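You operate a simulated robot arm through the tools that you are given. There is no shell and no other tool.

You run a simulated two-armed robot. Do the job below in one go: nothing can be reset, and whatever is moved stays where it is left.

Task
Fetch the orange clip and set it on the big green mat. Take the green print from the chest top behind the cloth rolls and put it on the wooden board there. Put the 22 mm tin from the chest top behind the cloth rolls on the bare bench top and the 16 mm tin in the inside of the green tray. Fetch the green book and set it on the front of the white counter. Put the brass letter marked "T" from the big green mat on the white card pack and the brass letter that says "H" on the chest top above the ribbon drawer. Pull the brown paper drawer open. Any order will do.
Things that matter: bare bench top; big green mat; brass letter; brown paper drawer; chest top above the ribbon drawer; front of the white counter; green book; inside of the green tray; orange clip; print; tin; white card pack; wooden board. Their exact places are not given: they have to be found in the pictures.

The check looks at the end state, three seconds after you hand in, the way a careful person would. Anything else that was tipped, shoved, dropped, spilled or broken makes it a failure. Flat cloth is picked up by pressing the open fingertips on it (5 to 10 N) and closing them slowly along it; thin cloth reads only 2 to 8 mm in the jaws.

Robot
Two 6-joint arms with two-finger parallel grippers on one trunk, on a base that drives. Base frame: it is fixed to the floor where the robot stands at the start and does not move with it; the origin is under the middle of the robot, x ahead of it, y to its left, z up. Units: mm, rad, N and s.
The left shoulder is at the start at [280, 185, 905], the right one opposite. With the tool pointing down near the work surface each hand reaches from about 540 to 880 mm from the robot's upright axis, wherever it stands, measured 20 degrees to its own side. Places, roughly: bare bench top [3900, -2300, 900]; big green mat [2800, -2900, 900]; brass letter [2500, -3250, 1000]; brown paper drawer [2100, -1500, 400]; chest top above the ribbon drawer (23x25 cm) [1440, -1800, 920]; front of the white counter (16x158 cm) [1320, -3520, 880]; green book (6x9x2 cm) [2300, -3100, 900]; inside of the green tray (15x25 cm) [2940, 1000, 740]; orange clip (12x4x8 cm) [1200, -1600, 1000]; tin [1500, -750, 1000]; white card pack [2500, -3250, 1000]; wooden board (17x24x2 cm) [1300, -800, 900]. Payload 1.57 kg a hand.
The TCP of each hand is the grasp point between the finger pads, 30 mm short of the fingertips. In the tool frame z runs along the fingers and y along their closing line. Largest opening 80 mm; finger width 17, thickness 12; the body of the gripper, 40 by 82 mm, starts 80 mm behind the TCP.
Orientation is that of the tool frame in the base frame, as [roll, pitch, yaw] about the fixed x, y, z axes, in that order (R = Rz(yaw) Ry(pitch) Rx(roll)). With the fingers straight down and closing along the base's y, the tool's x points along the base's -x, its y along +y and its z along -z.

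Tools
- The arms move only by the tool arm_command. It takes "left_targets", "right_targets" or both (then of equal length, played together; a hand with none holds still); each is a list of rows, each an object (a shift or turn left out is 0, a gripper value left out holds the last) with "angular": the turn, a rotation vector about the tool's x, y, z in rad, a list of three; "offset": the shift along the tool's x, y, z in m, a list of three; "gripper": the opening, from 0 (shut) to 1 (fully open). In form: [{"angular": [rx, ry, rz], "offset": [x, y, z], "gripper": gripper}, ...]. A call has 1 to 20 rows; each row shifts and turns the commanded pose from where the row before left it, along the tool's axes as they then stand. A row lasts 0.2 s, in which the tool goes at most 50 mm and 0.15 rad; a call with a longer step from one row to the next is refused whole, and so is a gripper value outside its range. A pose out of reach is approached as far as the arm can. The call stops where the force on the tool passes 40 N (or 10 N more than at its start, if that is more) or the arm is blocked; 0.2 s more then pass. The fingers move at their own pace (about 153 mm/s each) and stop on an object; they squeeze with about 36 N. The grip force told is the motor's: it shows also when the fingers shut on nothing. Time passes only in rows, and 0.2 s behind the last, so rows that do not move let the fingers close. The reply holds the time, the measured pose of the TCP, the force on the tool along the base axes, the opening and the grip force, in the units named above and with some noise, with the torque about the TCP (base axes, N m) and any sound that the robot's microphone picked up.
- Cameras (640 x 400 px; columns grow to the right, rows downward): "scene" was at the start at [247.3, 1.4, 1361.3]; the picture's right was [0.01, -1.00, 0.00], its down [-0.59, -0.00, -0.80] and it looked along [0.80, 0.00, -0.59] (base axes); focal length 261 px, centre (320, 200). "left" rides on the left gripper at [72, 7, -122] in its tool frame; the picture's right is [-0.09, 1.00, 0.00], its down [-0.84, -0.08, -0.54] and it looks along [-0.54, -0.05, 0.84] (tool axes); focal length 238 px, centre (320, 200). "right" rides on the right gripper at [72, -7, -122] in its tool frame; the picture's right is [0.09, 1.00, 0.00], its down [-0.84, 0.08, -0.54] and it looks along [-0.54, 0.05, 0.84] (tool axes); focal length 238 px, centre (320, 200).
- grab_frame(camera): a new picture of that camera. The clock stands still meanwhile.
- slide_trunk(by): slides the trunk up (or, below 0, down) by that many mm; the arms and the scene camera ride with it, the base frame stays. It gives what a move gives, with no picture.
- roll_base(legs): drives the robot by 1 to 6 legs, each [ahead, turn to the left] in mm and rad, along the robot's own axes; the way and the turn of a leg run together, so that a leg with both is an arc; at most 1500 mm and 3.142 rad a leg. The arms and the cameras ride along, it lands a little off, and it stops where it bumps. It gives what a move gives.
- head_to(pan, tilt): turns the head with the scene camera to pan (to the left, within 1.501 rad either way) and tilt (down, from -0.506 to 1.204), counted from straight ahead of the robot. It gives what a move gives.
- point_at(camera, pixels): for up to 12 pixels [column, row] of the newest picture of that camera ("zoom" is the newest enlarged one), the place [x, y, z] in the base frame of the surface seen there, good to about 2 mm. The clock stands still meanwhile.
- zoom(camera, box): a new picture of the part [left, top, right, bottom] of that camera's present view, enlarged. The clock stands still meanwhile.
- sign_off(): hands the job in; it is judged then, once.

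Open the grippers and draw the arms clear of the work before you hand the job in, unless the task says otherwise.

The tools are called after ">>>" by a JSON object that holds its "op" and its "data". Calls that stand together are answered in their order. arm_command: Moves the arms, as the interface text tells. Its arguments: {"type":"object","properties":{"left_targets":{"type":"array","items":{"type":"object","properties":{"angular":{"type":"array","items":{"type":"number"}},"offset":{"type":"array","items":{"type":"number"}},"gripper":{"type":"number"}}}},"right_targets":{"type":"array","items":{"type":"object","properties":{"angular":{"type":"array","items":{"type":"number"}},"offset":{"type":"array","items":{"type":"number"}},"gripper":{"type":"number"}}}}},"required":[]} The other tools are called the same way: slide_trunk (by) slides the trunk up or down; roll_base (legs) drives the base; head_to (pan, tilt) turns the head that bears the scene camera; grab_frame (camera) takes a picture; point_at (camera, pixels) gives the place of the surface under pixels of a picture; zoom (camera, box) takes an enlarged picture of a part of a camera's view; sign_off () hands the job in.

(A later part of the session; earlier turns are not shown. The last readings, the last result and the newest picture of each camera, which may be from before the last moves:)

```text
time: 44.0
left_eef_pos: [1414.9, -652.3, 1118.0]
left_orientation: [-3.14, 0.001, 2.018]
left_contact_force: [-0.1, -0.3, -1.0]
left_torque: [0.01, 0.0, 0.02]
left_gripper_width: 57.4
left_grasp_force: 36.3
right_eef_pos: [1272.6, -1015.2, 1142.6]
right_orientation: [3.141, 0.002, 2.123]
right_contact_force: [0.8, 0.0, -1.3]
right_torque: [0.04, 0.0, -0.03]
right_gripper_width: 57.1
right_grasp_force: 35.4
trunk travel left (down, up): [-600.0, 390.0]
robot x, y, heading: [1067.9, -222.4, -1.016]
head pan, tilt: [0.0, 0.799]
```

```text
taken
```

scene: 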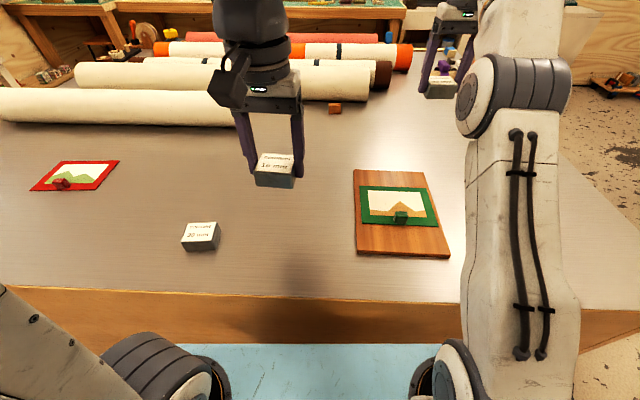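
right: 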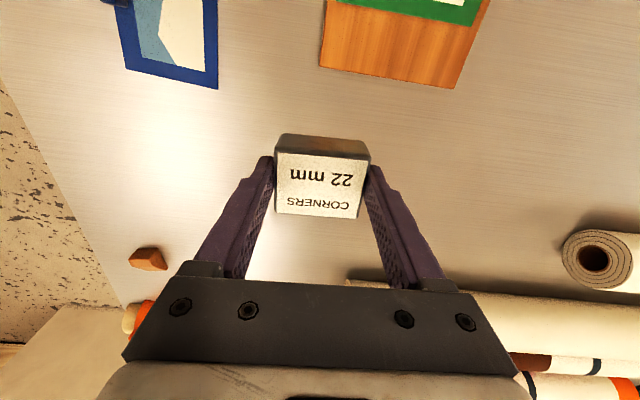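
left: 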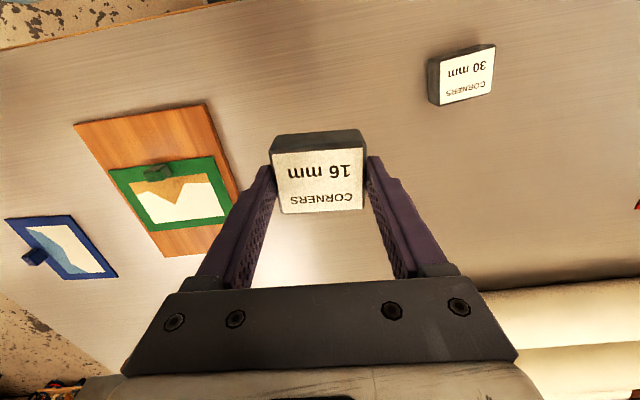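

Both tins are held. I'll draw both hands back to carrying poses near the torso, then raise the trunk and survey the route to the green tray.

>>> {"op": "arm_command", "data": {"left_targets": [{"offset": [0.0047, 0.0432, -0.01]}, {"offset": [0.0047, 0.0432, -0.01]}, {"offset": [0.0047, 0.0432, -0.01]}, {"offset": [0.0047, 0.0432, -0.01]}, {"offset": [0.0047, 0.0432, 0]}, {"angular": [0, 0, -0.11]}], "right_targets": [{"offset": [0.0488, -0.0075, 0]}, {"offset": [0.0488, -0.0075, 0]}, {"offset": [0.0488, -0.0075, 0]}, {"offset": [0.0488, -0.0075, 0]}, {"offset": [0.0488, -0.0075, 0]}, {}]}}

>>> {"op": "slide_trunk", "data": {"by": 380}}

>>> {"op": "roll_base", "data": {"legs": [[-250, 0]]}}

>>> {"op": "head_to", "data": {"pan": 1.3, "tilt": 0.45}}

>>> {"op": "grab_frame", "data": {"camera": "scene"}}

>>> {"op": "head_to", "data": {"pan": 0.0, "tilt": 0.5}}

>>> {"op": "grab_frame", "data": {"camera": "scene"}}

```text
time: 45.4
left_eef_pos: [1599.1, -537.2, 1157.5]
left_orientation: [3.141, -0.001, 2.127]
left_contact_force: [-0.2, -0.2, -0.9]
left_torque: [-0.01, 0.02, 0.01]
left_gripper_width: 57.2
left_grasp_force: 36.6
right_eef_pos: [1114.2, -824.6, 1139.2]
right_orientation: [3.141, 0.0, 2.123]
right_contact_force: [0.7, -0.3, -1.2]
right_torque: [0.01, 0.0, -0.02]
right_gripper_width: 57.0
right_grasp_force: 35.7
trunk travel left (down, up): [-600.0, 390.0]
robot x, y, heading: [1068.9, -222.8, -1.018]
head pan, tilt: [0.0, 0.799]
```

```text
time: 49.0
left_eef_pos: [1600.0, -537.7, 1536.5]
left_orientation: [3.14, -0.001, 2.126]
left_contact_force: [0.3, 0.3, -1.4]
left_torque: [0.03, 0.03, 0.01]
left_gripper_width: 57.0
left_grasp_force: 35.8
right_eef_pos: [1115.0, -823.9, 1519.0]
right_orientation: [-3.141, 0.001, 2.123]
right_contact_force: [0.8, 0.0, -1.8]
right_torque: [0.0, 0.04, 0.0]
right_gripper_width: 57.3
right_grasp_force: 36.4
trunk travel left (down, up): [-980.0, 10.0]
robot x, y, heading: [1066.1, -220.9, -1.017]
head pan, tilt: [0.0, 0.799]
```

```text
time: 50.9
left_eef_pos: [1466.0, -326.9, 1537.1]
left_orientation: [3.141, 0.001, 2.123]
left_contact_force: [0.4, 0.6, -1.6]
left_torque: [0.04, 0.0, 0.01]
left_gripper_width: 56.7
left_grasp_force: 36.1
right_eef_pos: [981.0, -611.7, 1521.8]
right_orientation: [-3.141, 0.001, 2.119]
right_contact_force: [0.4, -1.0, -0.7]
right_torque: [-0.02, -0.06, -0.02]
right_gripper_width: 57.3
right_grasp_force: 36.2
trunk travel left (down, up): [-980.0, 10.0]
robot x, y, heading: [938.5, -8.5, -1.02]
head pan, tilt: [0.0, 0.799]
```

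```text
time: 52.3
left_eef_pos: [1466.5, -326.1, 1536.8]
left_orientation: [-3.142, 0.001, 2.125]
left_contact_force: [0.2, 0.9, -1.2]
left_torque: [0.02, -0.01, -0.02]
left_gripper_width: 57.3
left_grasp_force: 36.2
right_eef_pos: [981.5, -612.6, 1519.0]
right_orientation: [-3.141, 0.0, 2.118]
right_contact_force: [0.2, -0.2, -0.8]
right_torque: [-0.01, 0.0, 0.02]
right_gripper_width: 57.0
right_grasp_force: 35.8
trunk travel left (down, up): [-980.0, 10.0]
robot x, y, heading: [936.8, -6.6, -1.022]
head pan, tilt: [1.3, 0.45]
```

```text
taken
```

scene: 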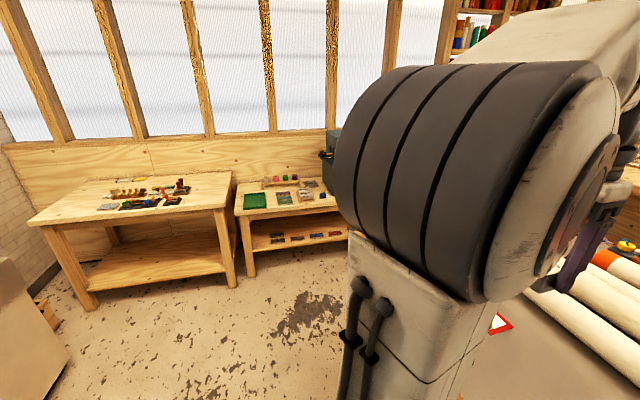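

```text
time: 53.8
left_eef_pos: [1465.4, -325.8, 1536.6]
left_orientation: [3.141, 0.001, 2.124]
left_contact_force: [-0.9, -0.1, -1.4]
left_torque: [-0.02, 0.02, 0.0]
left_gripper_width: 57.3
left_grasp_force: 35.6
right_eef_pos: [980.7, -611.9, 1519.6]
right_orientation: [-3.141, 0.001, 2.119]
right_contact_force: [0.4, -1.1, -0.8]
right_torque: [-0.01, -0.01, -0.01]
right_gripper_width: 57.1
right_grasp_force: 35.9
trunk travel left (down, up): [-980.0, 10.0]
robot x, y, heading: [936.6, -7.0, -1.022]
head pan, tilt: [0.0, 0.499]
```

```text
taken
```

scene: 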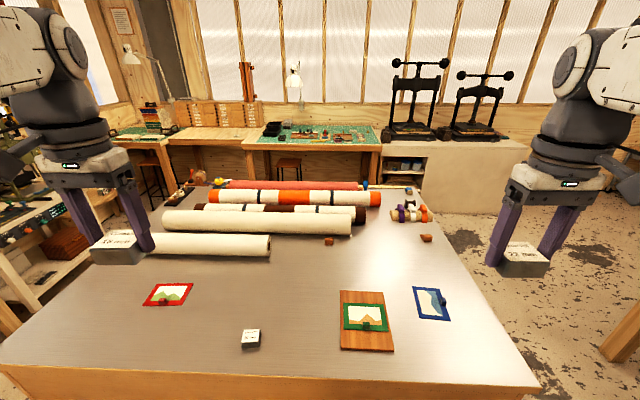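

Now I turn the base left toward the tray bench (roughly at [2940,1000]) and look at it.

>>> {"op": "roll_base", "data": {"legs": [[0, 1.45]]}}

>>> {"op": "grab_frame", "data": {"camera": "scene"}}

>>> {"op": "zoom", "data": {"camera": "scene", "box": [240, 80, 480, 230]}}

```text
time: 57.7
left_eef_pos: [1330.4, 470.3, 1536.6]
left_orientation: [3.14, -0.001, -2.734]
left_contact_force: [0.2, 0.7, -1.6]
left_torque: [-0.03, 0.01, 0.01]
left_gripper_width: 57.0
left_grasp_force: 36.2
right_eef_pos: [1543.1, -53.8, 1520.8]
right_orientation: [-3.142, 0.001, -2.739]
right_contact_force: [-0.6, -0.1, -1.6]
right_torque: [-0.03, 0.04, -0.01]
right_gripper_width: 57.1
right_grasp_force: 36.1
trunk travel left (down, up): [-980.0, 10.0]
robot x, y, heading: [936.1, -7.7, 0.401]
head pan, tilt: [0.0, 0.499]
```

```text
taken
```

scene: 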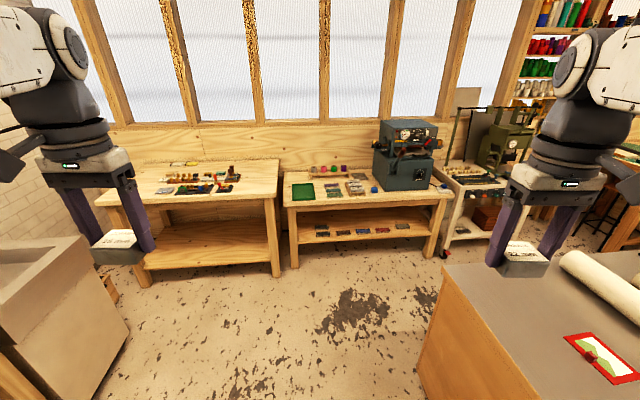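

```text
2.67 times, centred on (360, 155) of scene
```

zoom: 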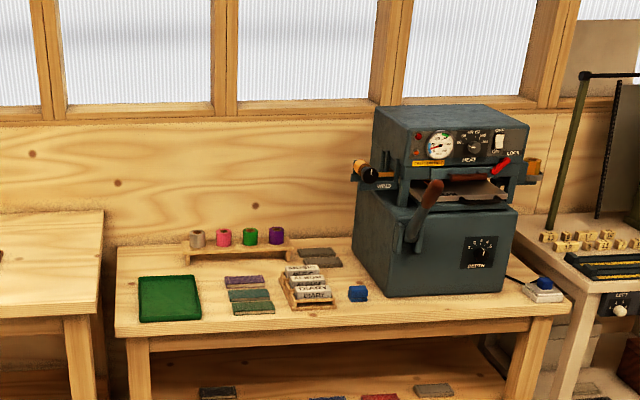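

The green tray is at (304,190) in the scene picture on the machine bench. I'll measure the tray, the bench edge, and nearby things.

>>> {"op": "point_at", "data": {"camera": "zoom", "pixels": [[138, 277], [198, 275], [203, 319], [139, 322], [170, 298], [118, 330], [520, 316], [126, 345], [245, 283], [355, 240], [250, 308], [560, 310]]}}

>>> {"op": "point_at", "data": {"camera": "scene", "pixels": [[295, 265], [430, 255], [130, 325], [278, 275], [270, 200], [445, 265], [470, 280], [420, 370], [355, 320], [445, 248], [600, 250], [108, 275]]}}

```text
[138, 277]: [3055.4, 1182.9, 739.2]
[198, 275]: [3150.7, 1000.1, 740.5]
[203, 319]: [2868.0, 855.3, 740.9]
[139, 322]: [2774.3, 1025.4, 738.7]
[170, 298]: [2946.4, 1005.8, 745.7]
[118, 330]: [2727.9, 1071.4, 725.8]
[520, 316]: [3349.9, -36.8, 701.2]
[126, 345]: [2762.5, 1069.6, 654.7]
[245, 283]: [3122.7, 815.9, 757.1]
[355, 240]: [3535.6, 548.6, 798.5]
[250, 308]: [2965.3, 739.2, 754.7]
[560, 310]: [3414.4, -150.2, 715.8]
```

```text
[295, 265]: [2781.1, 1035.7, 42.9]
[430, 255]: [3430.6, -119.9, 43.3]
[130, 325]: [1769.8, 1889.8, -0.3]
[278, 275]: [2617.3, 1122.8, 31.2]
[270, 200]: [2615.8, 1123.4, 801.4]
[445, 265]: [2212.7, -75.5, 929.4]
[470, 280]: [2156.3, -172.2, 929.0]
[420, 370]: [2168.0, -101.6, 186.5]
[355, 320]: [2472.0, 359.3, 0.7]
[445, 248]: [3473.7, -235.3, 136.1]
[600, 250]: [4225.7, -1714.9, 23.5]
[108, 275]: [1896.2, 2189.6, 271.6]
```

The bench edge faces a heading of about 0.51 rad, and the tray centre is about (2962,1016). I'll drive to about (2470,456), watching clearance to the chest corner, then turn to face the bench.

>>> {"op": "roll_base", "data": {"legs": [[0, -0.1], [1400, 0]]}}

>>> {"op": "head_to", "data": {"pan": 0.0, "tilt": 0.7}}

>>> {"op": "grab_frame", "data": {"camera": "scene"}}

```text
time: 65.0
left_eef_pos: [2681.5, 829.9, 1536.2]
left_orientation: [-3.141, -0.001, -2.844]
left_contact_force: [-0.2, 0.5, -1.4]
left_torque: [-0.01, -0.01, 0.01]
left_gripper_width: 57.2
left_grasp_force: 35.9
right_eef_pos: [2836.0, 288.4, 1520.1]
right_orientation: [3.14, -0.002, -2.849]
right_contact_force: [0.6, -0.1, -2.1]
right_torque: [-0.01, -0.01, 0.02]
right_gripper_width: 57.2
right_grasp_force: 35.6
trunk travel left (down, up): [-980.0, 10.0]
robot x, y, heading: [2242.6, 399.0, 0.301]
head pan, tilt: [0.0, 0.499]
```

```text
time: 65.8
left_eef_pos: [2683.1, 829.5, 1537.5]
left_orientation: [-3.141, -0.001, -2.842]
left_contact_force: [0.7, 0.2, -1.7]
left_torque: [-0.02, 0.0, -0.02]
left_gripper_width: 57.5
left_grasp_force: 36.3
right_eef_pos: [2835.9, 287.8, 1519.7]
right_orientation: [-3.141, 0.0, -2.85]
right_contact_force: [-0.1, -0.3, -1.0]
right_torque: [-0.01, -0.04, 0.0]
right_gripper_width: 57.2
right_grasp_force: 36.1
trunk travel left (down, up): [-980.0, 10.0]
robot x, y, heading: [2243.5, 396.5, 0.295]
head pan, tilt: [0.0, 0.7]
```

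```text
taken
```

scene: 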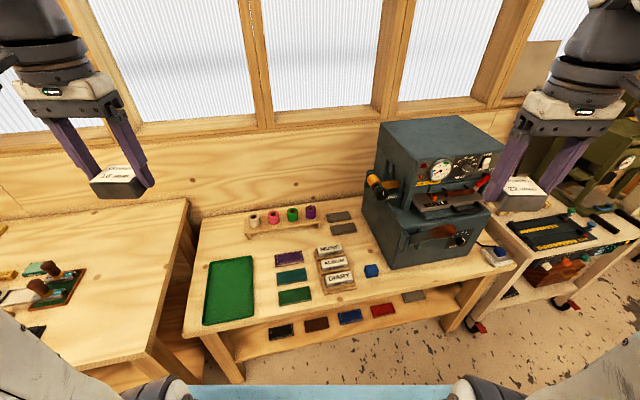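

I'm at (2243,397), heading 0.30. I'll turn about 0.22 left and move ahead 220 mm to face the bench squarely.

>>> {"op": "roll_base", "data": {"legs": [[0, 0.22], [220, 0]]}}

>>> {"op": "head_to", "data": {"pan": 0.15, "tilt": 0.95}}

>>> {"op": "grab_frame", "data": {"camera": "scene"}}

```text
time: 68.2
left_eef_pos: [2764.6, 1027.6, 1535.6]
left_orientation: [3.141, -0.002, -2.618]
left_contact_force: [-0.3, 0.0, -1.3]
left_torque: [0.01, -0.01, -0.02]
left_gripper_width: 57.3
left_grasp_force: 36.1
right_eef_pos: [3036.3, 534.8, 1520.4]
right_orientation: [-3.141, -0.001, -2.621]
right_contact_force: [0.8, 0.6, -1.4]
right_torque: [-0.03, 0.02, 0.01]
right_gripper_width: 57.2
right_grasp_force: 35.7
trunk travel left (down, up): [-980.0, 10.0]
robot x, y, heading: [2429.8, 509.9, 0.528]
head pan, tilt: [0.0, 0.7]
```

```text
time: 69.0
left_eef_pos: [2764.0, 1027.1, 1536.4]
left_orientation: [-3.14, 0.001, -2.616]
left_contact_force: [0.2, 0.0, -0.4]
left_torque: [0.0, 0.01, -0.01]
left_gripper_width: 57.3
left_grasp_force: 35.9
right_eef_pos: [3035.1, 532.1, 1519.9]
right_orientation: [-3.14, -0.002, -2.62]
right_contact_force: [-0.5, 0.6, -1.6]
right_torque: [0.0, 0.0, 0.0]
right_gripper_width: 57.1
right_grasp_force: 35.7
trunk travel left (down, up): [-980.0, 10.0]
robot x, y, heading: [2432.7, 505.8, 0.527]
head pan, tilt: [0.15, 0.949]
```

```text
taken
```

scene: 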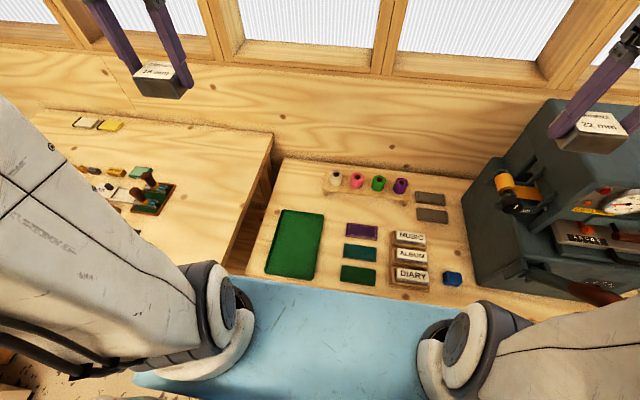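

The tray is visible at (295,244). I'll zoom and measure its corners and floor.

>>> {"op": "zoom", "data": {"camera": "scene", "box": [250, 190, 354, 290]}}

>>> {"op": "point_at", "data": {"camera": "scene", "pixels": [[283, 212], [323, 214], [312, 277], [267, 271], [295, 244], [300, 225], [285, 260], [335, 260], [255, 255], [345, 240], [400, 270], [290, 180]]}}

```text
4.00 times, centred on (302, 240) of scene
```

zoom: 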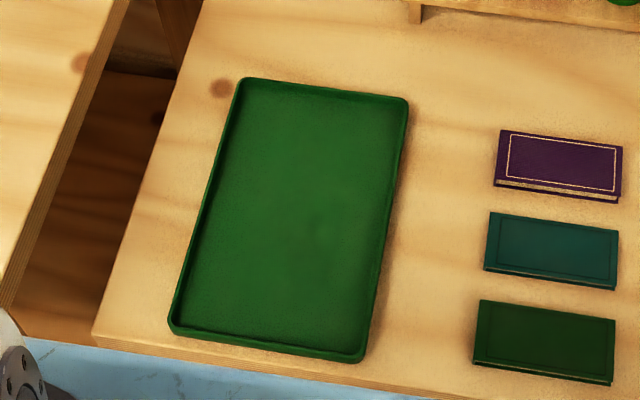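

```text
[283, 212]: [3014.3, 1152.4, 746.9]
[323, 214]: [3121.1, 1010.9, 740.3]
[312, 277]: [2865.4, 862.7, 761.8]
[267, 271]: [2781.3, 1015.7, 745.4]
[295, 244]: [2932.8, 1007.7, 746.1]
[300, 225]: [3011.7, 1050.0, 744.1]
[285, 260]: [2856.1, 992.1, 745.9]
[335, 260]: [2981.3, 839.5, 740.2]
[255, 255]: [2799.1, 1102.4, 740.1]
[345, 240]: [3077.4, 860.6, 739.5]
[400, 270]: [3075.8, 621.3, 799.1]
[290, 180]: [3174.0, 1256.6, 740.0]
```

Tray floor z≈746, rim ≈762, bench top 740. I'll get accurate floor corners from the zoom picture.

>>> {"op": "point_at", "data": {"camera": "zoom", "pixels": [[255, 95], [390, 112], [355, 335], [192, 312], [290, 210], [240, 80], [408, 100], [364, 358], [170, 325], [290, 350], [200, 200], [385, 230]]}}

```text
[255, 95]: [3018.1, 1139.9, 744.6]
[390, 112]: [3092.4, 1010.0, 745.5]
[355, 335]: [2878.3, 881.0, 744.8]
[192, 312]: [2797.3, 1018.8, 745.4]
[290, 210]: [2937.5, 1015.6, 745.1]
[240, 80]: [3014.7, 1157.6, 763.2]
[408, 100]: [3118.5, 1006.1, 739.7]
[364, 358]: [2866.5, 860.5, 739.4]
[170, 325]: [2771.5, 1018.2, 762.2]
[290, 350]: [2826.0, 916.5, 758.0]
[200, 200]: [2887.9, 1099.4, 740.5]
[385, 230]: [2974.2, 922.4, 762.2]
```

Tray floor centre ≈(2946,1012). Before lowering the trunk I check the press machine's extent near the right hand at (3035,532).

>>> {"op": "point_at", "data": {"camera": "scene", "pixels": [[470, 200], [545, 110], [515, 205], [590, 290], [565, 280], [620, 205], [630, 250], [500, 275], [465, 275], [530, 150]]}}

```text
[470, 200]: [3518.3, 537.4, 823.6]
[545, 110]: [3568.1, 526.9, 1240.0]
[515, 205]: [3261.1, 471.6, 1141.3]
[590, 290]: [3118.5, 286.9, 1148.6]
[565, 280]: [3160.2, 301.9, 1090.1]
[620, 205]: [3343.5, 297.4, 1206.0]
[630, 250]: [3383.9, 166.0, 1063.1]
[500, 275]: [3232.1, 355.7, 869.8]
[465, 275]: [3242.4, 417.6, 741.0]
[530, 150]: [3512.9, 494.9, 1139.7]
```

The press lever is ~190 mm clear of the right hand, so I lower the trunk 380 mm, then bring the left hand over the tray and partway down.

>>> {"op": "slide_trunk", "data": {"by": -380}}

>>> {"op": "arm_command", "data": {"left_targets": [{"offset": [-0.0371, -0.0262, 0]}, {"offset": [-0.0371, -0.0262, 0]}, {"offset": [-0.0371, -0.0262, 0]}, {"offset": [-0.0371, -0.0262, 0]}, {"offset": [0, 0, 0.045]}, {"offset": [0, 0, 0.045]}, {"offset": [0, 0, 0.045]}, {"offset": [0, 0, 0.045]}, {"offset": [0, 0, 0.045]}, {}]}}

>>> {"op": "grab_frame", "data": {"camera": "left"}}

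>>> {"op": "grab_frame", "data": {"camera": "scene"}}

```text
time: 72.7
left_eef_pos: [2765.2, 1028.6, 1156.9]
left_orientation: [-3.141, -0.001, -2.617]
left_contact_force: [-0.2, 0.1, -1.3]
left_torque: [0.01, -0.01, 0.03]
left_gripper_width: 57.1
left_grasp_force: 35.9
right_eef_pos: [3036.2, 533.5, 1139.8]
right_orientation: [-3.14, 0.0, -2.622]
right_contact_force: [-0.3, -0.3, -0.9]
right_torque: [0.02, -0.02, 0.01]
right_gripper_width: 57.2
right_grasp_force: 35.4
trunk travel left (down, up): [-600.0, 390.0]
robot x, y, heading: [2426.1, 506.2, 0.521]
head pan, tilt: [0.15, 0.949]
```

```text
time: 74.9
left_eef_pos: [2944.8, 1010.9, 931.8]
left_orientation: [-3.141, 0.0, -2.615]
left_contact_force: [0.6, -0.6, -1.5]
left_torque: [0.01, 0.03, -0.04]
left_gripper_width: 57.3
left_grasp_force: 36.6
right_eef_pos: [3036.1, 534.9, 1139.9]
right_orientation: [-3.141, -0.002, -2.621]
right_contact_force: [0.5, 0.8, -0.7]
right_torque: [0.02, 0.0, 0.01]
right_gripper_width: 57.0
right_grasp_force: 35.7
trunk travel left (down, up): [-600.0, 390.0]
robot x, y, heading: [2433.5, 507.7, 0.526]
head pan, tilt: [0.15, 0.949]
```

```text
taken
```

left: 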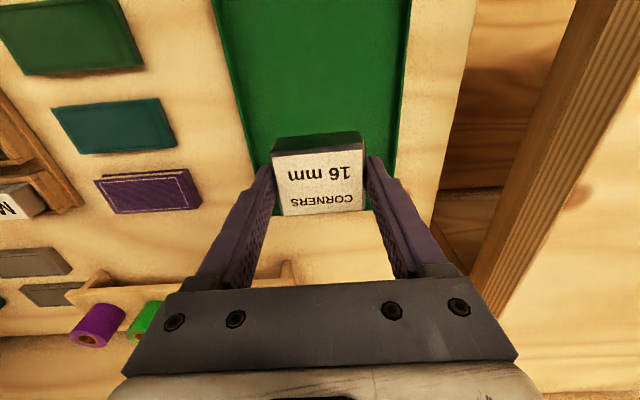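

```text
taken
```

scene: 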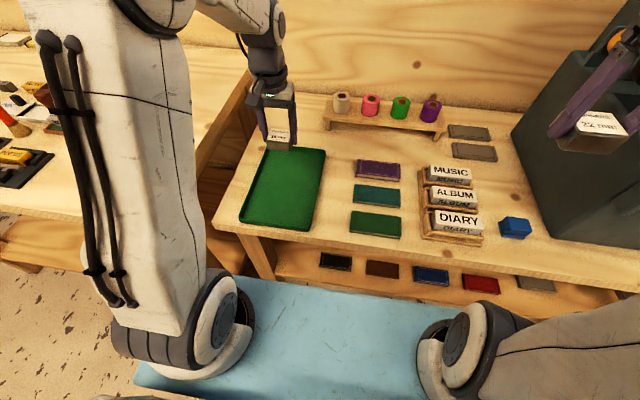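

The tin is centred over the tray. I'll descend to about 3 mm above the floor, touch down, release and rise.

>>> {"op": "arm_command", "data": {"left_targets": [{"offset": [0, 0, 0.045]}, {"offset": [0, 0, 0.045]}, {"offset": [0, 0, 0.035]}, {"offset": [0, 0, 0.015]}, {"offset": [0, 0, 0.005]}, {"offset": [0, 0, 0.003]}, {}]}}

>>> {"op": "grab_frame", "data": {"camera": "left"}}

```text
time: 76.5
left_eef_pos: [2944.1, 1010.5, 783.0]
left_orientation: [-3.141, 0.0, -2.617]
left_contact_force: [0.3, 0.4, -1.6]
left_torque: [0.0, 0.0, -0.01]
left_gripper_width: 57.2
left_grasp_force: 36.6
right_eef_pos: [3036.4, 534.3, 1140.2]
right_orientation: [3.142, -0.002, -2.623]
right_contact_force: [0.2, 0.9, -1.9]
right_torque: [0.04, 0.0, 0.0]
right_gripper_width: 57.4
right_grasp_force: 36.3
trunk travel left (down, up): [-600.0, 390.0]
robot x, y, heading: [2429.0, 505.3, 0.527]
head pan, tilt: [0.15, 0.949]
```

```text
taken
```

left: 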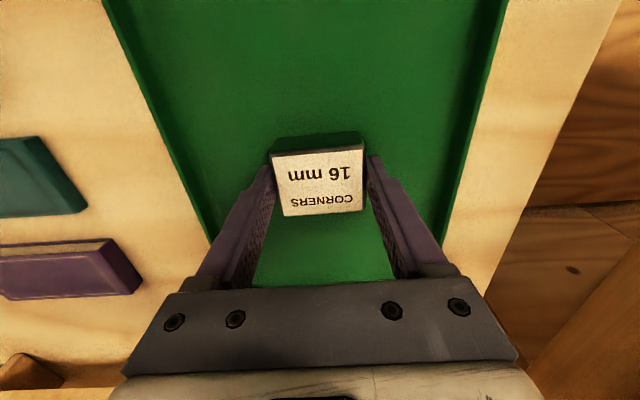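

No contact force yet. I'll lower in 1 mm steps and read the force.

>>> {"op": "arm_command", "data": {"left_targets": [{"offset": [0, 0, 0.001]}, {"offset": [0, 0, 0.001]}, {}]}}

```text
time: 77.3
left_eef_pos: [2944.7, 1010.6, 783.9]
left_orientation: [3.141, 0.0, -2.619]
left_contact_force: [-3.5, 0.4, 14.3]
left_torque: [-0.04, 0.23, -0.02]
left_gripper_width: 57.5
left_grasp_force: 36.5
right_eef_pos: [3034.8, 534.2, 1140.3]
right_orientation: [-3.14, 0.0, -2.622]
right_contact_force: [0.2, 0.0, -0.9]
right_torque: [0.03, 0.01, -0.04]
right_gripper_width: 57.3
right_grasp_force: 36.0
trunk travel left (down, up): [-600.0, 390.0]
robot x, y, heading: [2433.1, 509.4, 0.527]
head pan, tilt: [0.15, 0.949]
```

Contact is made (14 N up). I'll open the left hand and raise it.

>>> {"op": "arm_command", "data": {"left_targets": [{"gripper": 0.85}, {"gripper": 0.9}, {"gripper": 0.95}, {"offset": [0, 0, -0.03]}, {"offset": [0, 0, -0.045]}, {"offset": [0, 0, -0.045]}, {"offset": [0, 0, -0.045]}, {"offset": [0, 0, -0.045]}, {"offset": [0, 0, -0.045]}, {}]}}

>>> {"op": "grab_frame", "data": {"camera": "left"}}

```text
time: 79.5
left_eef_pos: [2946.0, 1009.6, 1037.3]
left_orientation: [3.141, 0.0, -2.616]
left_contact_force: [0.1, 0.0, 0.6]
left_torque: [-0.02, -0.01, 0.03]
left_gripper_width: 76.0
left_grasp_force: 0.1
right_eef_pos: [3036.3, 534.5, 1139.9]
right_orientation: [3.141, 0.001, -2.622]
right_contact_force: [-0.2, 0.1, -1.3]
right_torque: [-0.01, 0.02, -0.02]
right_gripper_width: 56.8
right_grasp_force: 36.2
trunk travel left (down, up): [-600.0, 390.0]
robot x, y, heading: [2430.6, 511.1, 0.519]
head pan, tilt: [0.15, 0.949]
```

```text
taken
```

left: 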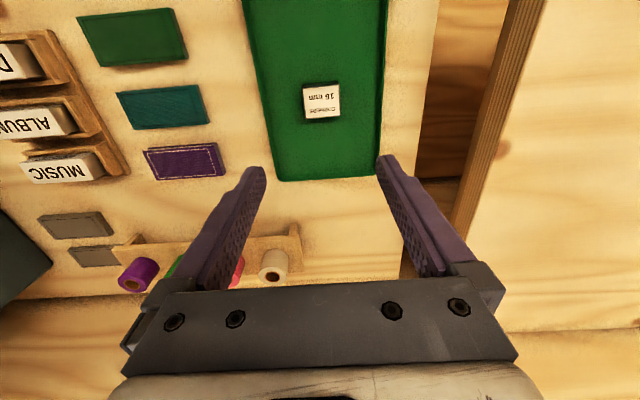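

The 16 mm tin sits in the tray. I'll bring the left hand back to carry, raise the trunk, back away and survey the passage between the chest and the machines.

>>> {"op": "arm_command", "data": {"left_targets": [{"offset": [0, 0, -0.04]}, {"offset": [0.03, 0.021, -0.02]}, {"offset": [0.03, 0.021, -0.02]}, {"offset": [0.03, 0.021, -0.02]}, {"offset": [0.03, 0.021, -0.02]}, {"offset": [0.0285, 0.0207, 0]}, {}]}}

>>> {"op": "slide_trunk", "data": {"by": 380}}

>>> {"op": "roll_base", "data": {"legs": [[-150, 0], [0, -0.8]]}}

>>> {"op": "head_to", "data": {"pan": 0.0, "tilt": 0.6}}

>>> {"op": "grab_frame", "data": {"camera": "scene"}}

```text
time: 81.1
left_eef_pos: [2765.4, 1027.6, 1157.4]
left_orientation: [3.142, -0.001, -2.615]
left_contact_force: [-0.1, 0.5, 0.4]
left_torque: [-0.02, 0.01, 0.02]
left_gripper_width: 76.1
left_grasp_force: 0.2
right_eef_pos: [3035.6, 533.7, 1138.9]
right_orientation: [3.141, -0.001, -2.622]
right_contact_force: [-0.1, -0.4, -1.6]
right_torque: [-0.01, 0.01, -0.02]
right_gripper_width: 57.1
right_grasp_force: 36.3
trunk travel left (down, up): [-600.0, 390.0]
robot x, y, heading: [2433.6, 508.5, 0.524]
head pan, tilt: [0.15, 0.949]
```

```text
time: 84.8
left_eef_pos: [2765.6, 1027.4, 1537.0]
left_orientation: [-3.141, 0.002, -2.617]
left_contact_force: [0.4, 0.3, 0.4]
left_torque: [-0.01, 0.0, -0.04]
left_gripper_width: 76.0
left_grasp_force: 0.0
right_eef_pos: [3036.0, 533.6, 1520.1]
right_orientation: [-3.141, -0.002, -2.621]
right_contact_force: [0.3, 0.1, -2.1]
right_torque: [0.0, -0.01, 0.02]
right_gripper_width: 57.0
right_grasp_force: 35.9
trunk travel left (down, up): [-980.0, 10.0]
robot x, y, heading: [2431.3, 508.7, 0.524]
head pan, tilt: [0.15, 0.949]
```

```text
time: 88.2
left_eef_pos: [2907.7, 547.3, 1536.7]
left_orientation: [3.142, -0.001, 2.855]
left_contact_force: [0.2, -0.7, 0.3]
left_torque: [0.02, 0.0, 0.01]
left_gripper_width: 76.3
left_grasp_force: 0.0
right_eef_pos: [2737.0, 12.9, 1521.0]
right_orientation: [-3.14, 0.0, 2.848]
right_contact_force: [0.3, 0.3, -1.3]
right_torque: [0.01, -0.03, -0.02]
right_gripper_width: 57.1
right_grasp_force: 35.7
trunk travel left (down, up): [-980.0, 10.0]
robot x, y, heading: [2299.7, 432.2, -0.287]
head pan, tilt: [0.15, 0.949]
```

```text
time: 89.1
left_eef_pos: [2906.9, 548.3, 1537.7]
left_orientation: [-3.141, 0.0, 2.856]
left_contact_force: [0.2, 0.2, -0.1]
left_torque: [0.02, 0.0, -0.01]
left_gripper_width: 76.1
left_grasp_force: 0.1
right_eef_pos: [2736.8, 12.6, 1519.8]
right_orientation: [-3.141, -0.003, 2.85]
right_contact_force: [0.6, 0.4, -1.2]
right_torque: [-0.01, 0.0, 0.0]
right_gripper_width: 56.8
right_grasp_force: 36.1
trunk travel left (down, up): [-980.0, 10.0]
robot x, y, heading: [2301.8, 434.5, -0.289]
head pan, tilt: [0.0, 0.6]
```

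```text
taken
```

scene: 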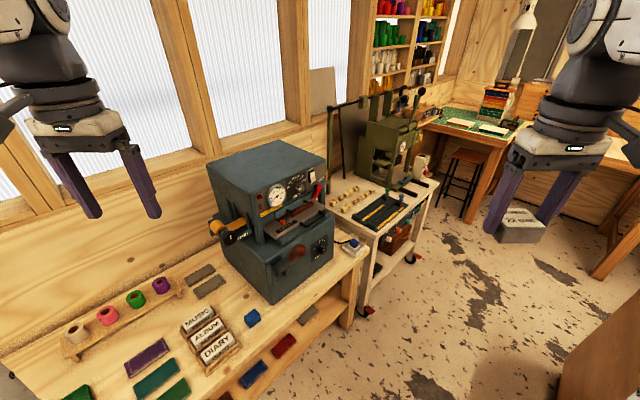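

A passage runs between the cart (casters at (365,308), (415,258)) and the chest end at lower right. I'll measure it.

>>> {"op": "point_at", "data": {"camera": "scene", "pixels": [[365, 312], [417, 262], [360, 270], [430, 185], [348, 325], [590, 360], [635, 320], [470, 215], [500, 165], [470, 160], [600, 275], [540, 130]]}}

>>> {"op": "head_to", "data": {"pan": -0.9, "tilt": 0.6}}

>>> {"op": "grab_frame", "data": {"camera": "scene"}}

```text
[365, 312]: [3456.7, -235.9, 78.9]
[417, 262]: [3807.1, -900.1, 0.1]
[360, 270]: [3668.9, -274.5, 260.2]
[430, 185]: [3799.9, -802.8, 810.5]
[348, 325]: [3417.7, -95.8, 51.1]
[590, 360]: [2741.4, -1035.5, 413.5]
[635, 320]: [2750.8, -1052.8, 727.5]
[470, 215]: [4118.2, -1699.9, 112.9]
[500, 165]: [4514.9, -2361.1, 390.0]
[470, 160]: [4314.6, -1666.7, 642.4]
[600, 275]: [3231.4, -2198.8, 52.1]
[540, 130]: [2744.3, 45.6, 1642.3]
```

```text
time: 90.3
left_eef_pos: [2909.6, 548.5, 1537.4]
left_orientation: [-3.14, 0.0, 2.855]
left_contact_force: [0.9, -0.6, -0.3]
left_torque: [0.0, -0.01, 0.0]
left_gripper_width: 75.9
left_grasp_force: 0.0
right_eef_pos: [2736.9, 12.3, 1520.7]
right_orientation: [3.14, 0.0, 2.849]
right_contact_force: [-0.2, -0.2, -1.5]
right_torque: [0.02, 0.0, 0.02]
right_gripper_width: 57.2
right_grasp_force: 35.6
trunk travel left (down, up): [-980.0, 10.0]
robot x, y, heading: [2303.0, 431.6, -0.291]
head pan, tilt: [-0.901, 0.6]
```

```text
taken
```

scene: 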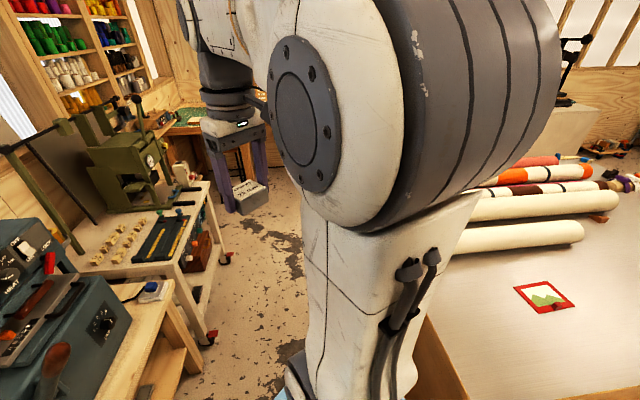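

The chest's left end is at n≈1892 and the bench/cart edge at n≈2880, so the passage is about 1 m wide. I'll move to its centre line and turn to heading −1.06.

>>> {"op": "roll_base", "data": {"legs": [[250, 0], [0, -0.79]]}}

>>> {"op": "head_to", "data": {"pan": 0.0, "tilt": 0.5}}

>>> {"op": "grab_frame", "data": {"camera": "scene"}}

```text
time: 94.2
left_eef_pos: [3051.7, 9.5, 1538.1]
left_orientation: [3.141, 0.0, 2.061]
left_contact_force: [0.5, -0.1, 0.0]
left_torque: [0.03, -0.02, 0.02]
left_gripper_width: 75.8
left_grasp_force: 0.0
right_eef_pos: [2548.7, -244.7, 1520.3]
right_orientation: [3.141, -0.003, 2.057]
right_contact_force: [0.1, 0.5, -0.1]
right_torque: [-0.02, -0.02, -0.02]
right_gripper_width: 57.3
right_grasp_force: 36.0
trunk travel left (down, up): [-980.0, 10.0]
robot x, y, heading: [2544.3, 361.4, -1.082]
head pan, tilt: [-0.901, 0.6]
```

```text
time: 95.4
left_eef_pos: [3050.9, 9.6, 1538.7]
left_orientation: [-3.141, 0.001, 2.061]
left_contact_force: [0.5, 0.0, 0.1]
left_torque: [-0.01, 0.0, -0.01]
left_gripper_width: 75.9
left_grasp_force: 0.1
right_eef_pos: [2548.6, -243.3, 1519.6]
right_orientation: [3.141, -0.001, 2.057]
right_contact_force: [0.0, 0.5, -1.6]
right_torque: [-0.04, 0.0, 0.04]
right_gripper_width: 57.1
right_grasp_force: 36.7
trunk travel left (down, up): [-980.0, 10.0]
robot x, y, heading: [2541.8, 363.5, -1.083]
head pan, tilt: [0.0, 0.499]
```

```text
taken
```

scene: 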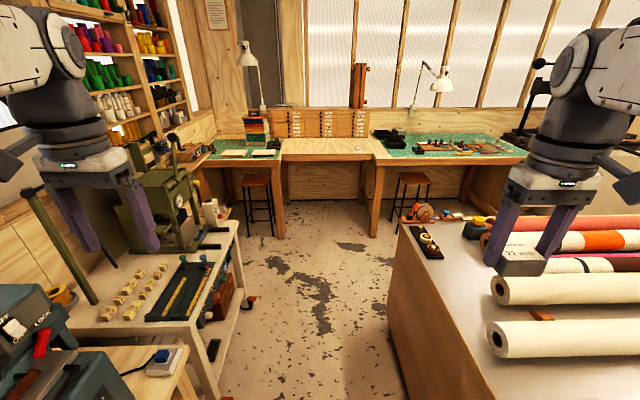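

The bare bench top lies straight ahead at (330,148), with two stools under the neighbouring benches. I'll zoom and measure the bench edges and stools.

>>> {"op": "zoom", "data": {"camera": "scene", "box": [190, 90, 540, 250]}}

>>> {"op": "point_at", "data": {"camera": "scene", "pixels": [[282, 158], [376, 160], [330, 148], [330, 160], [372, 232], [280, 235], [255, 235], [400, 230], [245, 160], [420, 163], [300, 142], [360, 142]]}}

```text
1.83 times, centred on (365, 170) of scene
```

zoom: 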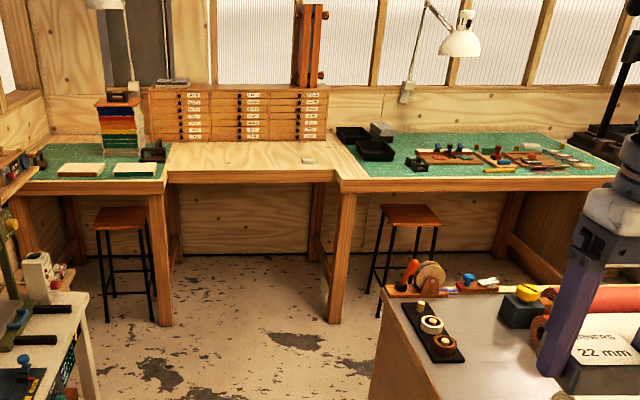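

```text
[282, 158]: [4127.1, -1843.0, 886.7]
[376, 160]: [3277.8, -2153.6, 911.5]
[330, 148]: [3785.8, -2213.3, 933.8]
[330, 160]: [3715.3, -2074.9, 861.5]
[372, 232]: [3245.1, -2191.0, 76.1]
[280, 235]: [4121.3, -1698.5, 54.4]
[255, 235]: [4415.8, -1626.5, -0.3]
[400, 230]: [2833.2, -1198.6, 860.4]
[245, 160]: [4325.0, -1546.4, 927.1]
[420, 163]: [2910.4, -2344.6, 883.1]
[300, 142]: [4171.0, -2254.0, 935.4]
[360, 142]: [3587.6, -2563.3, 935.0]
```

The bare bench top is at z≈934, front edge about 2.7 m ahead, free between the two green mats. I'll drive straight down the passage to stand ~525 mm from its edge.

>>> {"op": "roll_base", "data": {"legs": [[0, 0.02], [1400, 0], [750, 0]]}}

>>> {"op": "head_to", "data": {"pan": 0.0, "tilt": 0.75}}

>>> {"op": "grab_frame", "data": {"camera": "scene"}}

```text
time: 106.4
left_eef_pos: [4129.5, -1841.2, 1537.7]
left_orientation: [-3.141, 0.0, 2.1]
left_contact_force: [-1.3, -0.1, 0.4]
left_torque: [0.01, 0.01, 0.03]
left_gripper_width: 76.0
left_grasp_force: 0.0
right_eef_pos: [3634.8, -2115.8, 1520.6]
right_orientation: [-3.141, -0.002, 2.095]
right_contact_force: [0.4, -0.3, -0.3]
right_torque: [0.0, 0.02, 0.01]
right_gripper_width: 57.2
right_grasp_force: 36.6
trunk travel left (down, up): [-980.0, 10.0]
robot x, y, heading: [3603.7, -1507.4, -1.044]
head pan, tilt: [0.0, 0.499]
```

```text
time: 107.2
left_eef_pos: [4127.7, -1841.4, 1537.8]
left_orientation: [-3.141, -0.001, 2.098]
left_contact_force: [-0.7, 0.2, 0.2]
left_torque: [0.0, -0.01, 0.02]
left_gripper_width: 76.0
left_grasp_force: 0.0
right_eef_pos: [3634.1, -2115.1, 1519.0]
right_orientation: [3.14, -0.002, 2.094]
right_contact_force: [0.4, 0.2, -1.8]
right_torque: [-0.04, 0.01, -0.03]
right_gripper_width: 57.3
right_grasp_force: 36.1
trunk travel left (down, up): [-980.0, 10.0]
robot x, y, heading: [3606.1, -1510.7, -1.047]
head pan, tilt: [0.0, 0.75]
```

```text
taken
```

scene: 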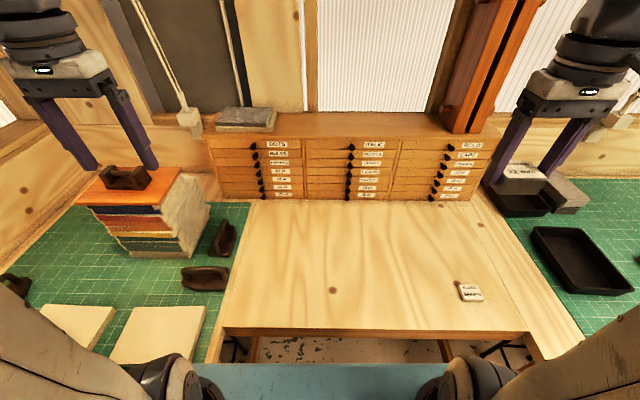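

The bare bench is ahead, with a small white tag at (470,292). I'll zoom on it and measure the bench area.

>>> {"op": "zoom", "data": {"camera": "scene", "box": [210, 190, 570, 370]}}

>>> {"op": "point_at", "data": {"camera": "scene", "pixels": [[250, 205], [490, 205], [218, 328], [540, 330], [390, 260], [400, 325], [470, 292], [462, 285], [483, 300], [340, 280], [430, 250], [320, 372]]}}

```text
1.78 times, centred on (390, 280) of scene
```

zoom: 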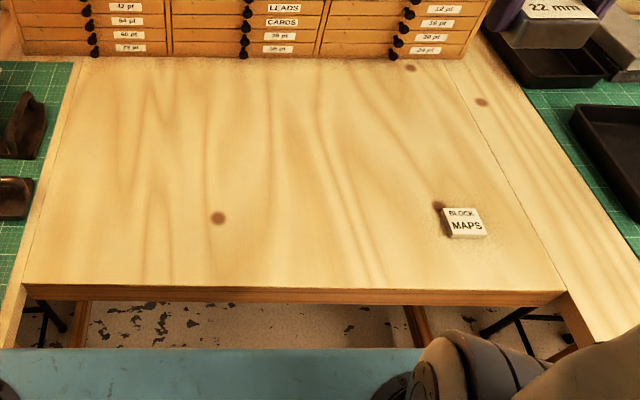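

```text
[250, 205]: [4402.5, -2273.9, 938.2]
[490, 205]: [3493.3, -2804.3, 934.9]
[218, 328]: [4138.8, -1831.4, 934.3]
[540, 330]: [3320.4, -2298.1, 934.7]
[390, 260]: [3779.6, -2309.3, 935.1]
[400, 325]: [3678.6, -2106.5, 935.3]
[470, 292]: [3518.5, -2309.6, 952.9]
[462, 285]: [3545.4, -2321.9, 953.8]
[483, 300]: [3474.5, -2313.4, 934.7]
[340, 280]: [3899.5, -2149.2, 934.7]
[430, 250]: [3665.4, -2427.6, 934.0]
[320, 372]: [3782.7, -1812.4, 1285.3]
```

The bench surface is clear at about (3843,-2182), well away from the MAPS block. I check the stack by the left hand before lowering the trunk.

>>> {"op": "point_at", "data": {"camera": "scene", "pixels": [[130, 175], [180, 190], [100, 205], [190, 120], [215, 240], [200, 270], [150, 340]]}}

```text
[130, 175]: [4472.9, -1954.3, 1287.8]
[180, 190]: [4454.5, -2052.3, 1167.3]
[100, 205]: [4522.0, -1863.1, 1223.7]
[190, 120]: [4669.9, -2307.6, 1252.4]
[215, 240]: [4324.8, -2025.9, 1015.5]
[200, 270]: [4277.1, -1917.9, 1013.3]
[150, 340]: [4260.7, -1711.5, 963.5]
```

The stack is over 300 mm from the left hand, so lowering is safe. I lower the trunk and bring the tin down over the bench.

>>> {"op": "slide_trunk", "data": {"by": -380}}

>>> {"op": "arm_command", "data": {"right_targets": [{"offset": [-0.0325, 0.0295, 0.01]}, {"offset": [-0.0325, 0.0295, 0.01]}, {"offset": [-0.0325, 0.0295, 0.01]}, {"offset": [-0.0325, 0.0295, 0.01]}, {"offset": [-0.0325, 0.0295, 0.01]}, {"offset": [0, 0, 0.04]}, {"offset": [0, 0, 0.04]}, {"offset": [0, 0, 0.03]}, {"offset": [0, 0, 0.005]}, {}]}}

>>> {"op": "grab_frame", "data": {"camera": "right"}}

```text
time: 110.8
left_eef_pos: [4127.9, -1841.4, 1158.6]
left_orientation: [-3.141, -0.001, 2.1]
left_contact_force: [0.2, -0.3, 0.5]
left_torque: [0.01, -0.01, 0.0]
left_gripper_width: 76.1
left_grasp_force: 0.1
right_eef_pos: [3635.5, -2116.7, 1140.0]
right_orientation: [-3.14, -0.002, 2.094]
right_contact_force: [-0.3, -0.3, -0.5]
right_torque: [0.01, 0.02, 0.03]
right_gripper_width: 56.9
right_grasp_force: 35.5
trunk travel left (down, up): [-600.0, 390.0]
robot x, y, heading: [3607.2, -1508.1, -1.046]
head pan, tilt: [0.0, 0.75]
```

```text
time: 113.0
left_eef_pos: [4127.5, -1842.1, 1158.3]
left_orientation: [-3.141, -0.001, 2.099]
left_contact_force: [0.5, -0.2, -0.1]
left_torque: [-0.02, 0.01, 0.02]
left_gripper_width: 76.1
left_grasp_force: 0.1
right_eef_pos: [3842.9, -2181.4, 974.1]
right_orientation: [-3.141, -0.002, 2.095]
right_contact_force: [0.7, -0.5, -1.0]
right_torque: [-0.01, -0.01, 0.04]
right_gripper_width: 57.0
right_grasp_force: 35.7
trunk travel left (down, up): [-600.0, 390.0]
robot x, y, heading: [3607.6, -1509.1, -1.045]
head pan, tilt: [0.0, 0.75]
```

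```text
taken
```

right: 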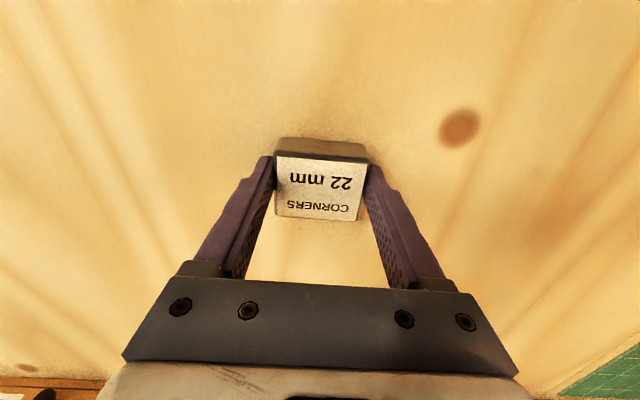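

The tin is a few millimetres above the bench. I lower in small steps and read force.

>>> {"op": "arm_command", "data": {"right_targets": [{"offset": [0, 0, 0.0015]}, {"offset": [0, 0, 0.0015]}, {}]}}

```text
time: 113.8
left_eef_pos: [4126.7, -1842.4, 1156.3]
left_orientation: [3.141, -0.001, 2.099]
left_contact_force: [-0.3, 0.1, -0.4]
left_torque: [0.01, -0.02, -0.02]
left_gripper_width: 75.8
left_grasp_force: 0.0
right_eef_pos: [3844.0, -2181.2, 970.7]
right_orientation: [-3.141, -0.002, 2.095]
right_contact_force: [-0.4, 0.5, -1.3]
right_torque: [-0.04, 0.0, -0.02]
right_gripper_width: 57.5
right_grasp_force: 36.6
trunk travel left (down, up): [-600.0, 390.0]
robot x, y, heading: [3606.6, -1505.1, -1.046]
head pan, tilt: [0.0, 0.75]
```

Still no contact (−1.3 N). Another couple of 1 mm steps.

>>> {"op": "arm_command", "data": {"right_targets": [{"offset": [0, 0, 0.001]}, {"offset": [0, 0, 0.001]}, {}]}}

```text
time: 114.6
left_eef_pos: [4127.3, -1841.4, 1158.2]
left_orientation: [3.142, 0.001, 2.1]
left_contact_force: [-0.5, 0.0, -0.5]
left_torque: [0.0, -0.01, 0.0]
left_gripper_width: 76.0
left_grasp_force: 0.1
right_eef_pos: [3844.8, -2181.4, 970.3]
right_orientation: [-3.141, -0.001, 2.093]
right_contact_force: [-0.7, 2.4, 7.1]
right_torque: [-0.1, -0.08, 0.06]
right_gripper_width: 57.3
right_grasp_force: 36.8
trunk travel left (down, up): [-600.0, 390.0]
robot x, y, heading: [3611.4, -1509.0, -1.041]
head pan, tilt: [0.0, 0.75]
```

Contact (7 N). I open the right hand, rise, and look.

>>> {"op": "arm_command", "data": {"right_targets": [{"gripper": 0.85}, {"gripper": 0.95}, {"gripper": 1.0}, {"offset": [0, 0, -0.03]}, {"offset": [0, 0, -0.045]}, {"offset": [0, 0, -0.045]}, {"offset": [0, 0, -0.045]}, {"offset": [0.03, -0.0295, 0]}, {"offset": [0.03, -0.0295, 0]}, {"offset": [0.03, -0.0295, 0]}, {"offset": [0.03, -0.0295, 0]}, {"offset": [0.03, -0.0295, 0]}, {}], "left_targets": [{"gripper": 1.0}, {}, {}, {}, {}, {}, {}, {}, {}, {}, {}, {}, {}]}}

>>> {"op": "grab_frame", "data": {"camera": "scene"}}

```text
time: 117.4
left_eef_pos: [4127.1, -1842.3, 1157.3]
left_orientation: [-3.14, 0.0, 2.099]
left_contact_force: [0.2, 0.2, 0.1]
left_torque: [0.02, 0.0, -0.01]
left_gripper_width: 80.2
left_grasp_force: 0.0
right_eef_pos: [3640.0, -2126.5, 1133.4]
right_orientation: [3.141, -0.001, 2.094]
right_contact_force: [0.1, -1.0, 0.4]
right_torque: [0.0, -0.01, -0.01]
right_gripper_width: 80.0
right_grasp_force: 0.0
trunk travel left (down, up): [-600.0, 390.0]
robot x, y, heading: [3607.9, -1510.1, -1.044]
head pan, tilt: [0.0, 0.75]
```

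```text
taken
```

scene: 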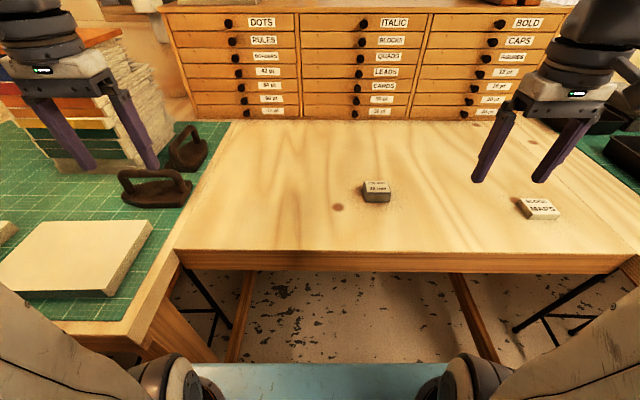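

The 22 mm tin stands on the bare bench. Next I raise the trunk, back up, and turn right to look along the aisle towards the green mat.

>>> {"op": "slide_trunk", "data": {"by": 380}}

>>> {"op": "roll_base", "data": {"legs": [[-150, 0], [0, -0.8]]}}

>>> {"op": "head_to", "data": {"pan": 0.0, "tilt": 0.6}}

>>> {"op": "grab_frame", "data": {"camera": "scene"}}

```text
time: 121.1
left_eef_pos: [4127.1, -1842.5, 1537.0]
left_orientation: [-3.141, 0.0, 2.102]
left_contact_force: [0.7, 0.4, 0.2]
left_torque: [0.0, -0.01, -0.06]
left_gripper_width: 79.8
left_grasp_force: 0.0
right_eef_pos: [3640.7, -2127.1, 1513.3]
right_orientation: [3.14, -0.001, 2.094]
right_contact_force: [-0.2, 0.7, 0.3]
right_torque: [0.0, 0.01, 0.02]
right_gripper_width: 80.2
right_grasp_force: 0.1
trunk travel left (down, up): [-980.0, 10.0]
robot x, y, heading: [3605.8, -1508.6, -1.045]
head pan, tilt: [0.0, 0.75]
```

```text
time: 124.6
left_eef_pos: [3644.0, -1985.2, 1536.9]
left_orientation: [3.14, -0.001, 1.284]
left_contact_force: [-0.5, -0.1, 0.1]
left_torque: [-0.01, 0.0, -0.03]
left_gripper_width: 80.1
left_grasp_force: 0.1
right_eef_pos: [3104.5, -1825.9, 1513.4]
right_orientation: [-3.141, -0.003, 1.279]
right_contact_force: [-0.7, 0.0, 0.1]
right_torque: [-0.03, 0.04, 0.04]
right_gripper_width: 79.9
right_grasp_force: 0.1
trunk travel left (down, up): [-980.0, 10.0]
robot x, y, heading: [3532.1, -1381.0, -1.863]
head pan, tilt: [0.0, 0.75]
```

```text
time: 125.3
left_eef_pos: [3644.3, -1986.3, 1537.1]
left_orientation: [3.141, 0.001, 1.284]
left_contact_force: [0.9, -1.0, -0.3]
left_torque: [-0.04, -0.01, 0.03]
left_gripper_width: 80.3
left_grasp_force: 0.0
right_eef_pos: [3103.9, -1826.4, 1513.4]
right_orientation: [-3.14, 0.0, 1.279]
right_contact_force: [0.2, -0.5, -0.8]
right_torque: [0.02, 0.01, -0.01]
right_gripper_width: 80.0
right_grasp_force: 0.1
trunk travel left (down, up): [-980.0, 10.0]
robot x, y, heading: [3530.9, -1381.4, -1.862]
head pan, tilt: [0.0, 0.6]
```

```text
taken
```

scene: 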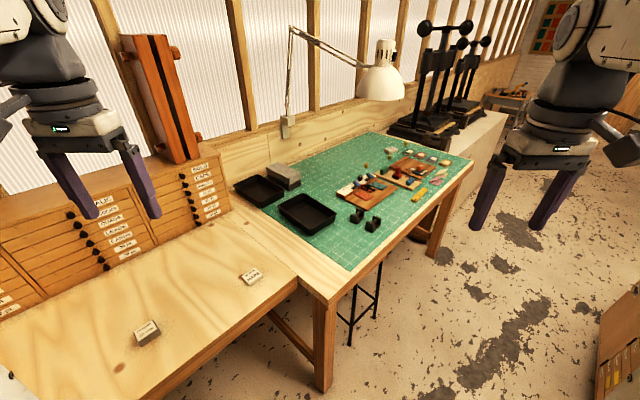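

>>> {"op": "zoom", "data": {"camera": "scene", "box": [230, 120, 490, 280]}}

>>> {"op": "point_at", "data": {"camera": "scene", "pixels": [[330, 300], [472, 165], [350, 345], [440, 250], [375, 315], [595, 370], [630, 290], [365, 200], [300, 200], [415, 165], [385, 85], [495, 130]]}}

```text
2.46 times, centred on (360, 200) of scene
```

zoom: 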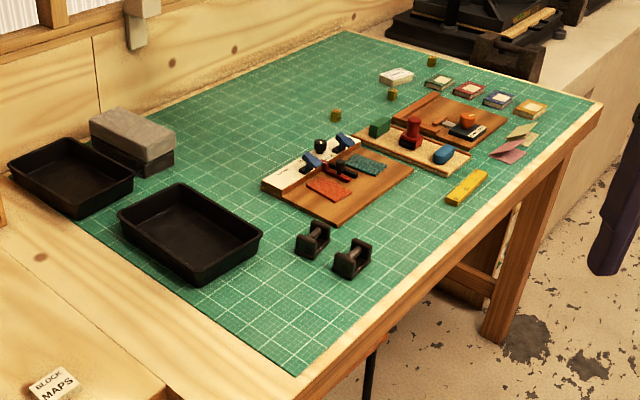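

```text
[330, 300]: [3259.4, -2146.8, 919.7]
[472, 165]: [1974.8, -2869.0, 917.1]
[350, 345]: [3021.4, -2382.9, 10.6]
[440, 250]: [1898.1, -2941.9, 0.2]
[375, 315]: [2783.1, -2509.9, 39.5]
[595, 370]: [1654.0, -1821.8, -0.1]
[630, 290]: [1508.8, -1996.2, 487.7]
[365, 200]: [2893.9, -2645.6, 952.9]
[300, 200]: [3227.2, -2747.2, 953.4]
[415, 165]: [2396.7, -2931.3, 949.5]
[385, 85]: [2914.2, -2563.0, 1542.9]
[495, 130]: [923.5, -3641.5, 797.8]
```

The mat bench shows small brass cubes at zoom (431,61), (392,95), (335,115), a white card pack at (397,76) and four little books near (440–530,82–108). I'll measure them.

>>> {"op": "zoom", "data": {"camera": "scene", "box": [350, 130, 470, 200]}}

>>> {"op": "point_at", "data": {"camera": "zoom", "pixels": [[430, 80], [355, 150], [235, 190], [363, 112], [445, 122], [498, 138], [553, 155], [615, 172], [80, 300], [320, 250], [500, 330], [440, 215]]}}

```text
5.33 times, centred on (410, 165) of scene
```

zoom: 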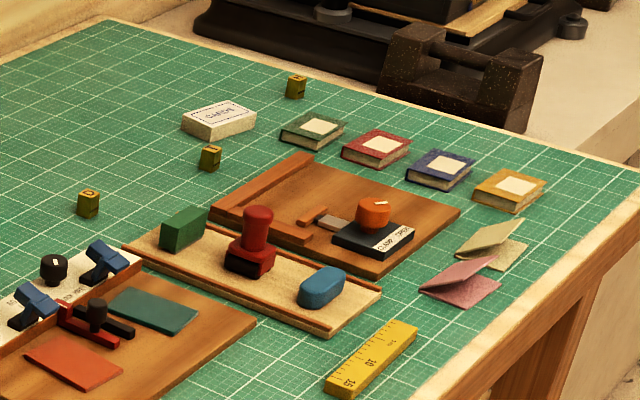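

```text
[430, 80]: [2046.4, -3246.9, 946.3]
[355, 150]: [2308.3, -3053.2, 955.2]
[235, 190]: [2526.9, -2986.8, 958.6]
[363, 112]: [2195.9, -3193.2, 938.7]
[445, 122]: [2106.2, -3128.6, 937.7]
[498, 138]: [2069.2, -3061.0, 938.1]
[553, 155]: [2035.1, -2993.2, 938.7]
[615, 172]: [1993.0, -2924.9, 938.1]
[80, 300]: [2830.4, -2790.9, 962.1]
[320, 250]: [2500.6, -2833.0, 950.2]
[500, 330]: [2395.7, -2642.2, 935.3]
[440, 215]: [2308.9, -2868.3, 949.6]
```

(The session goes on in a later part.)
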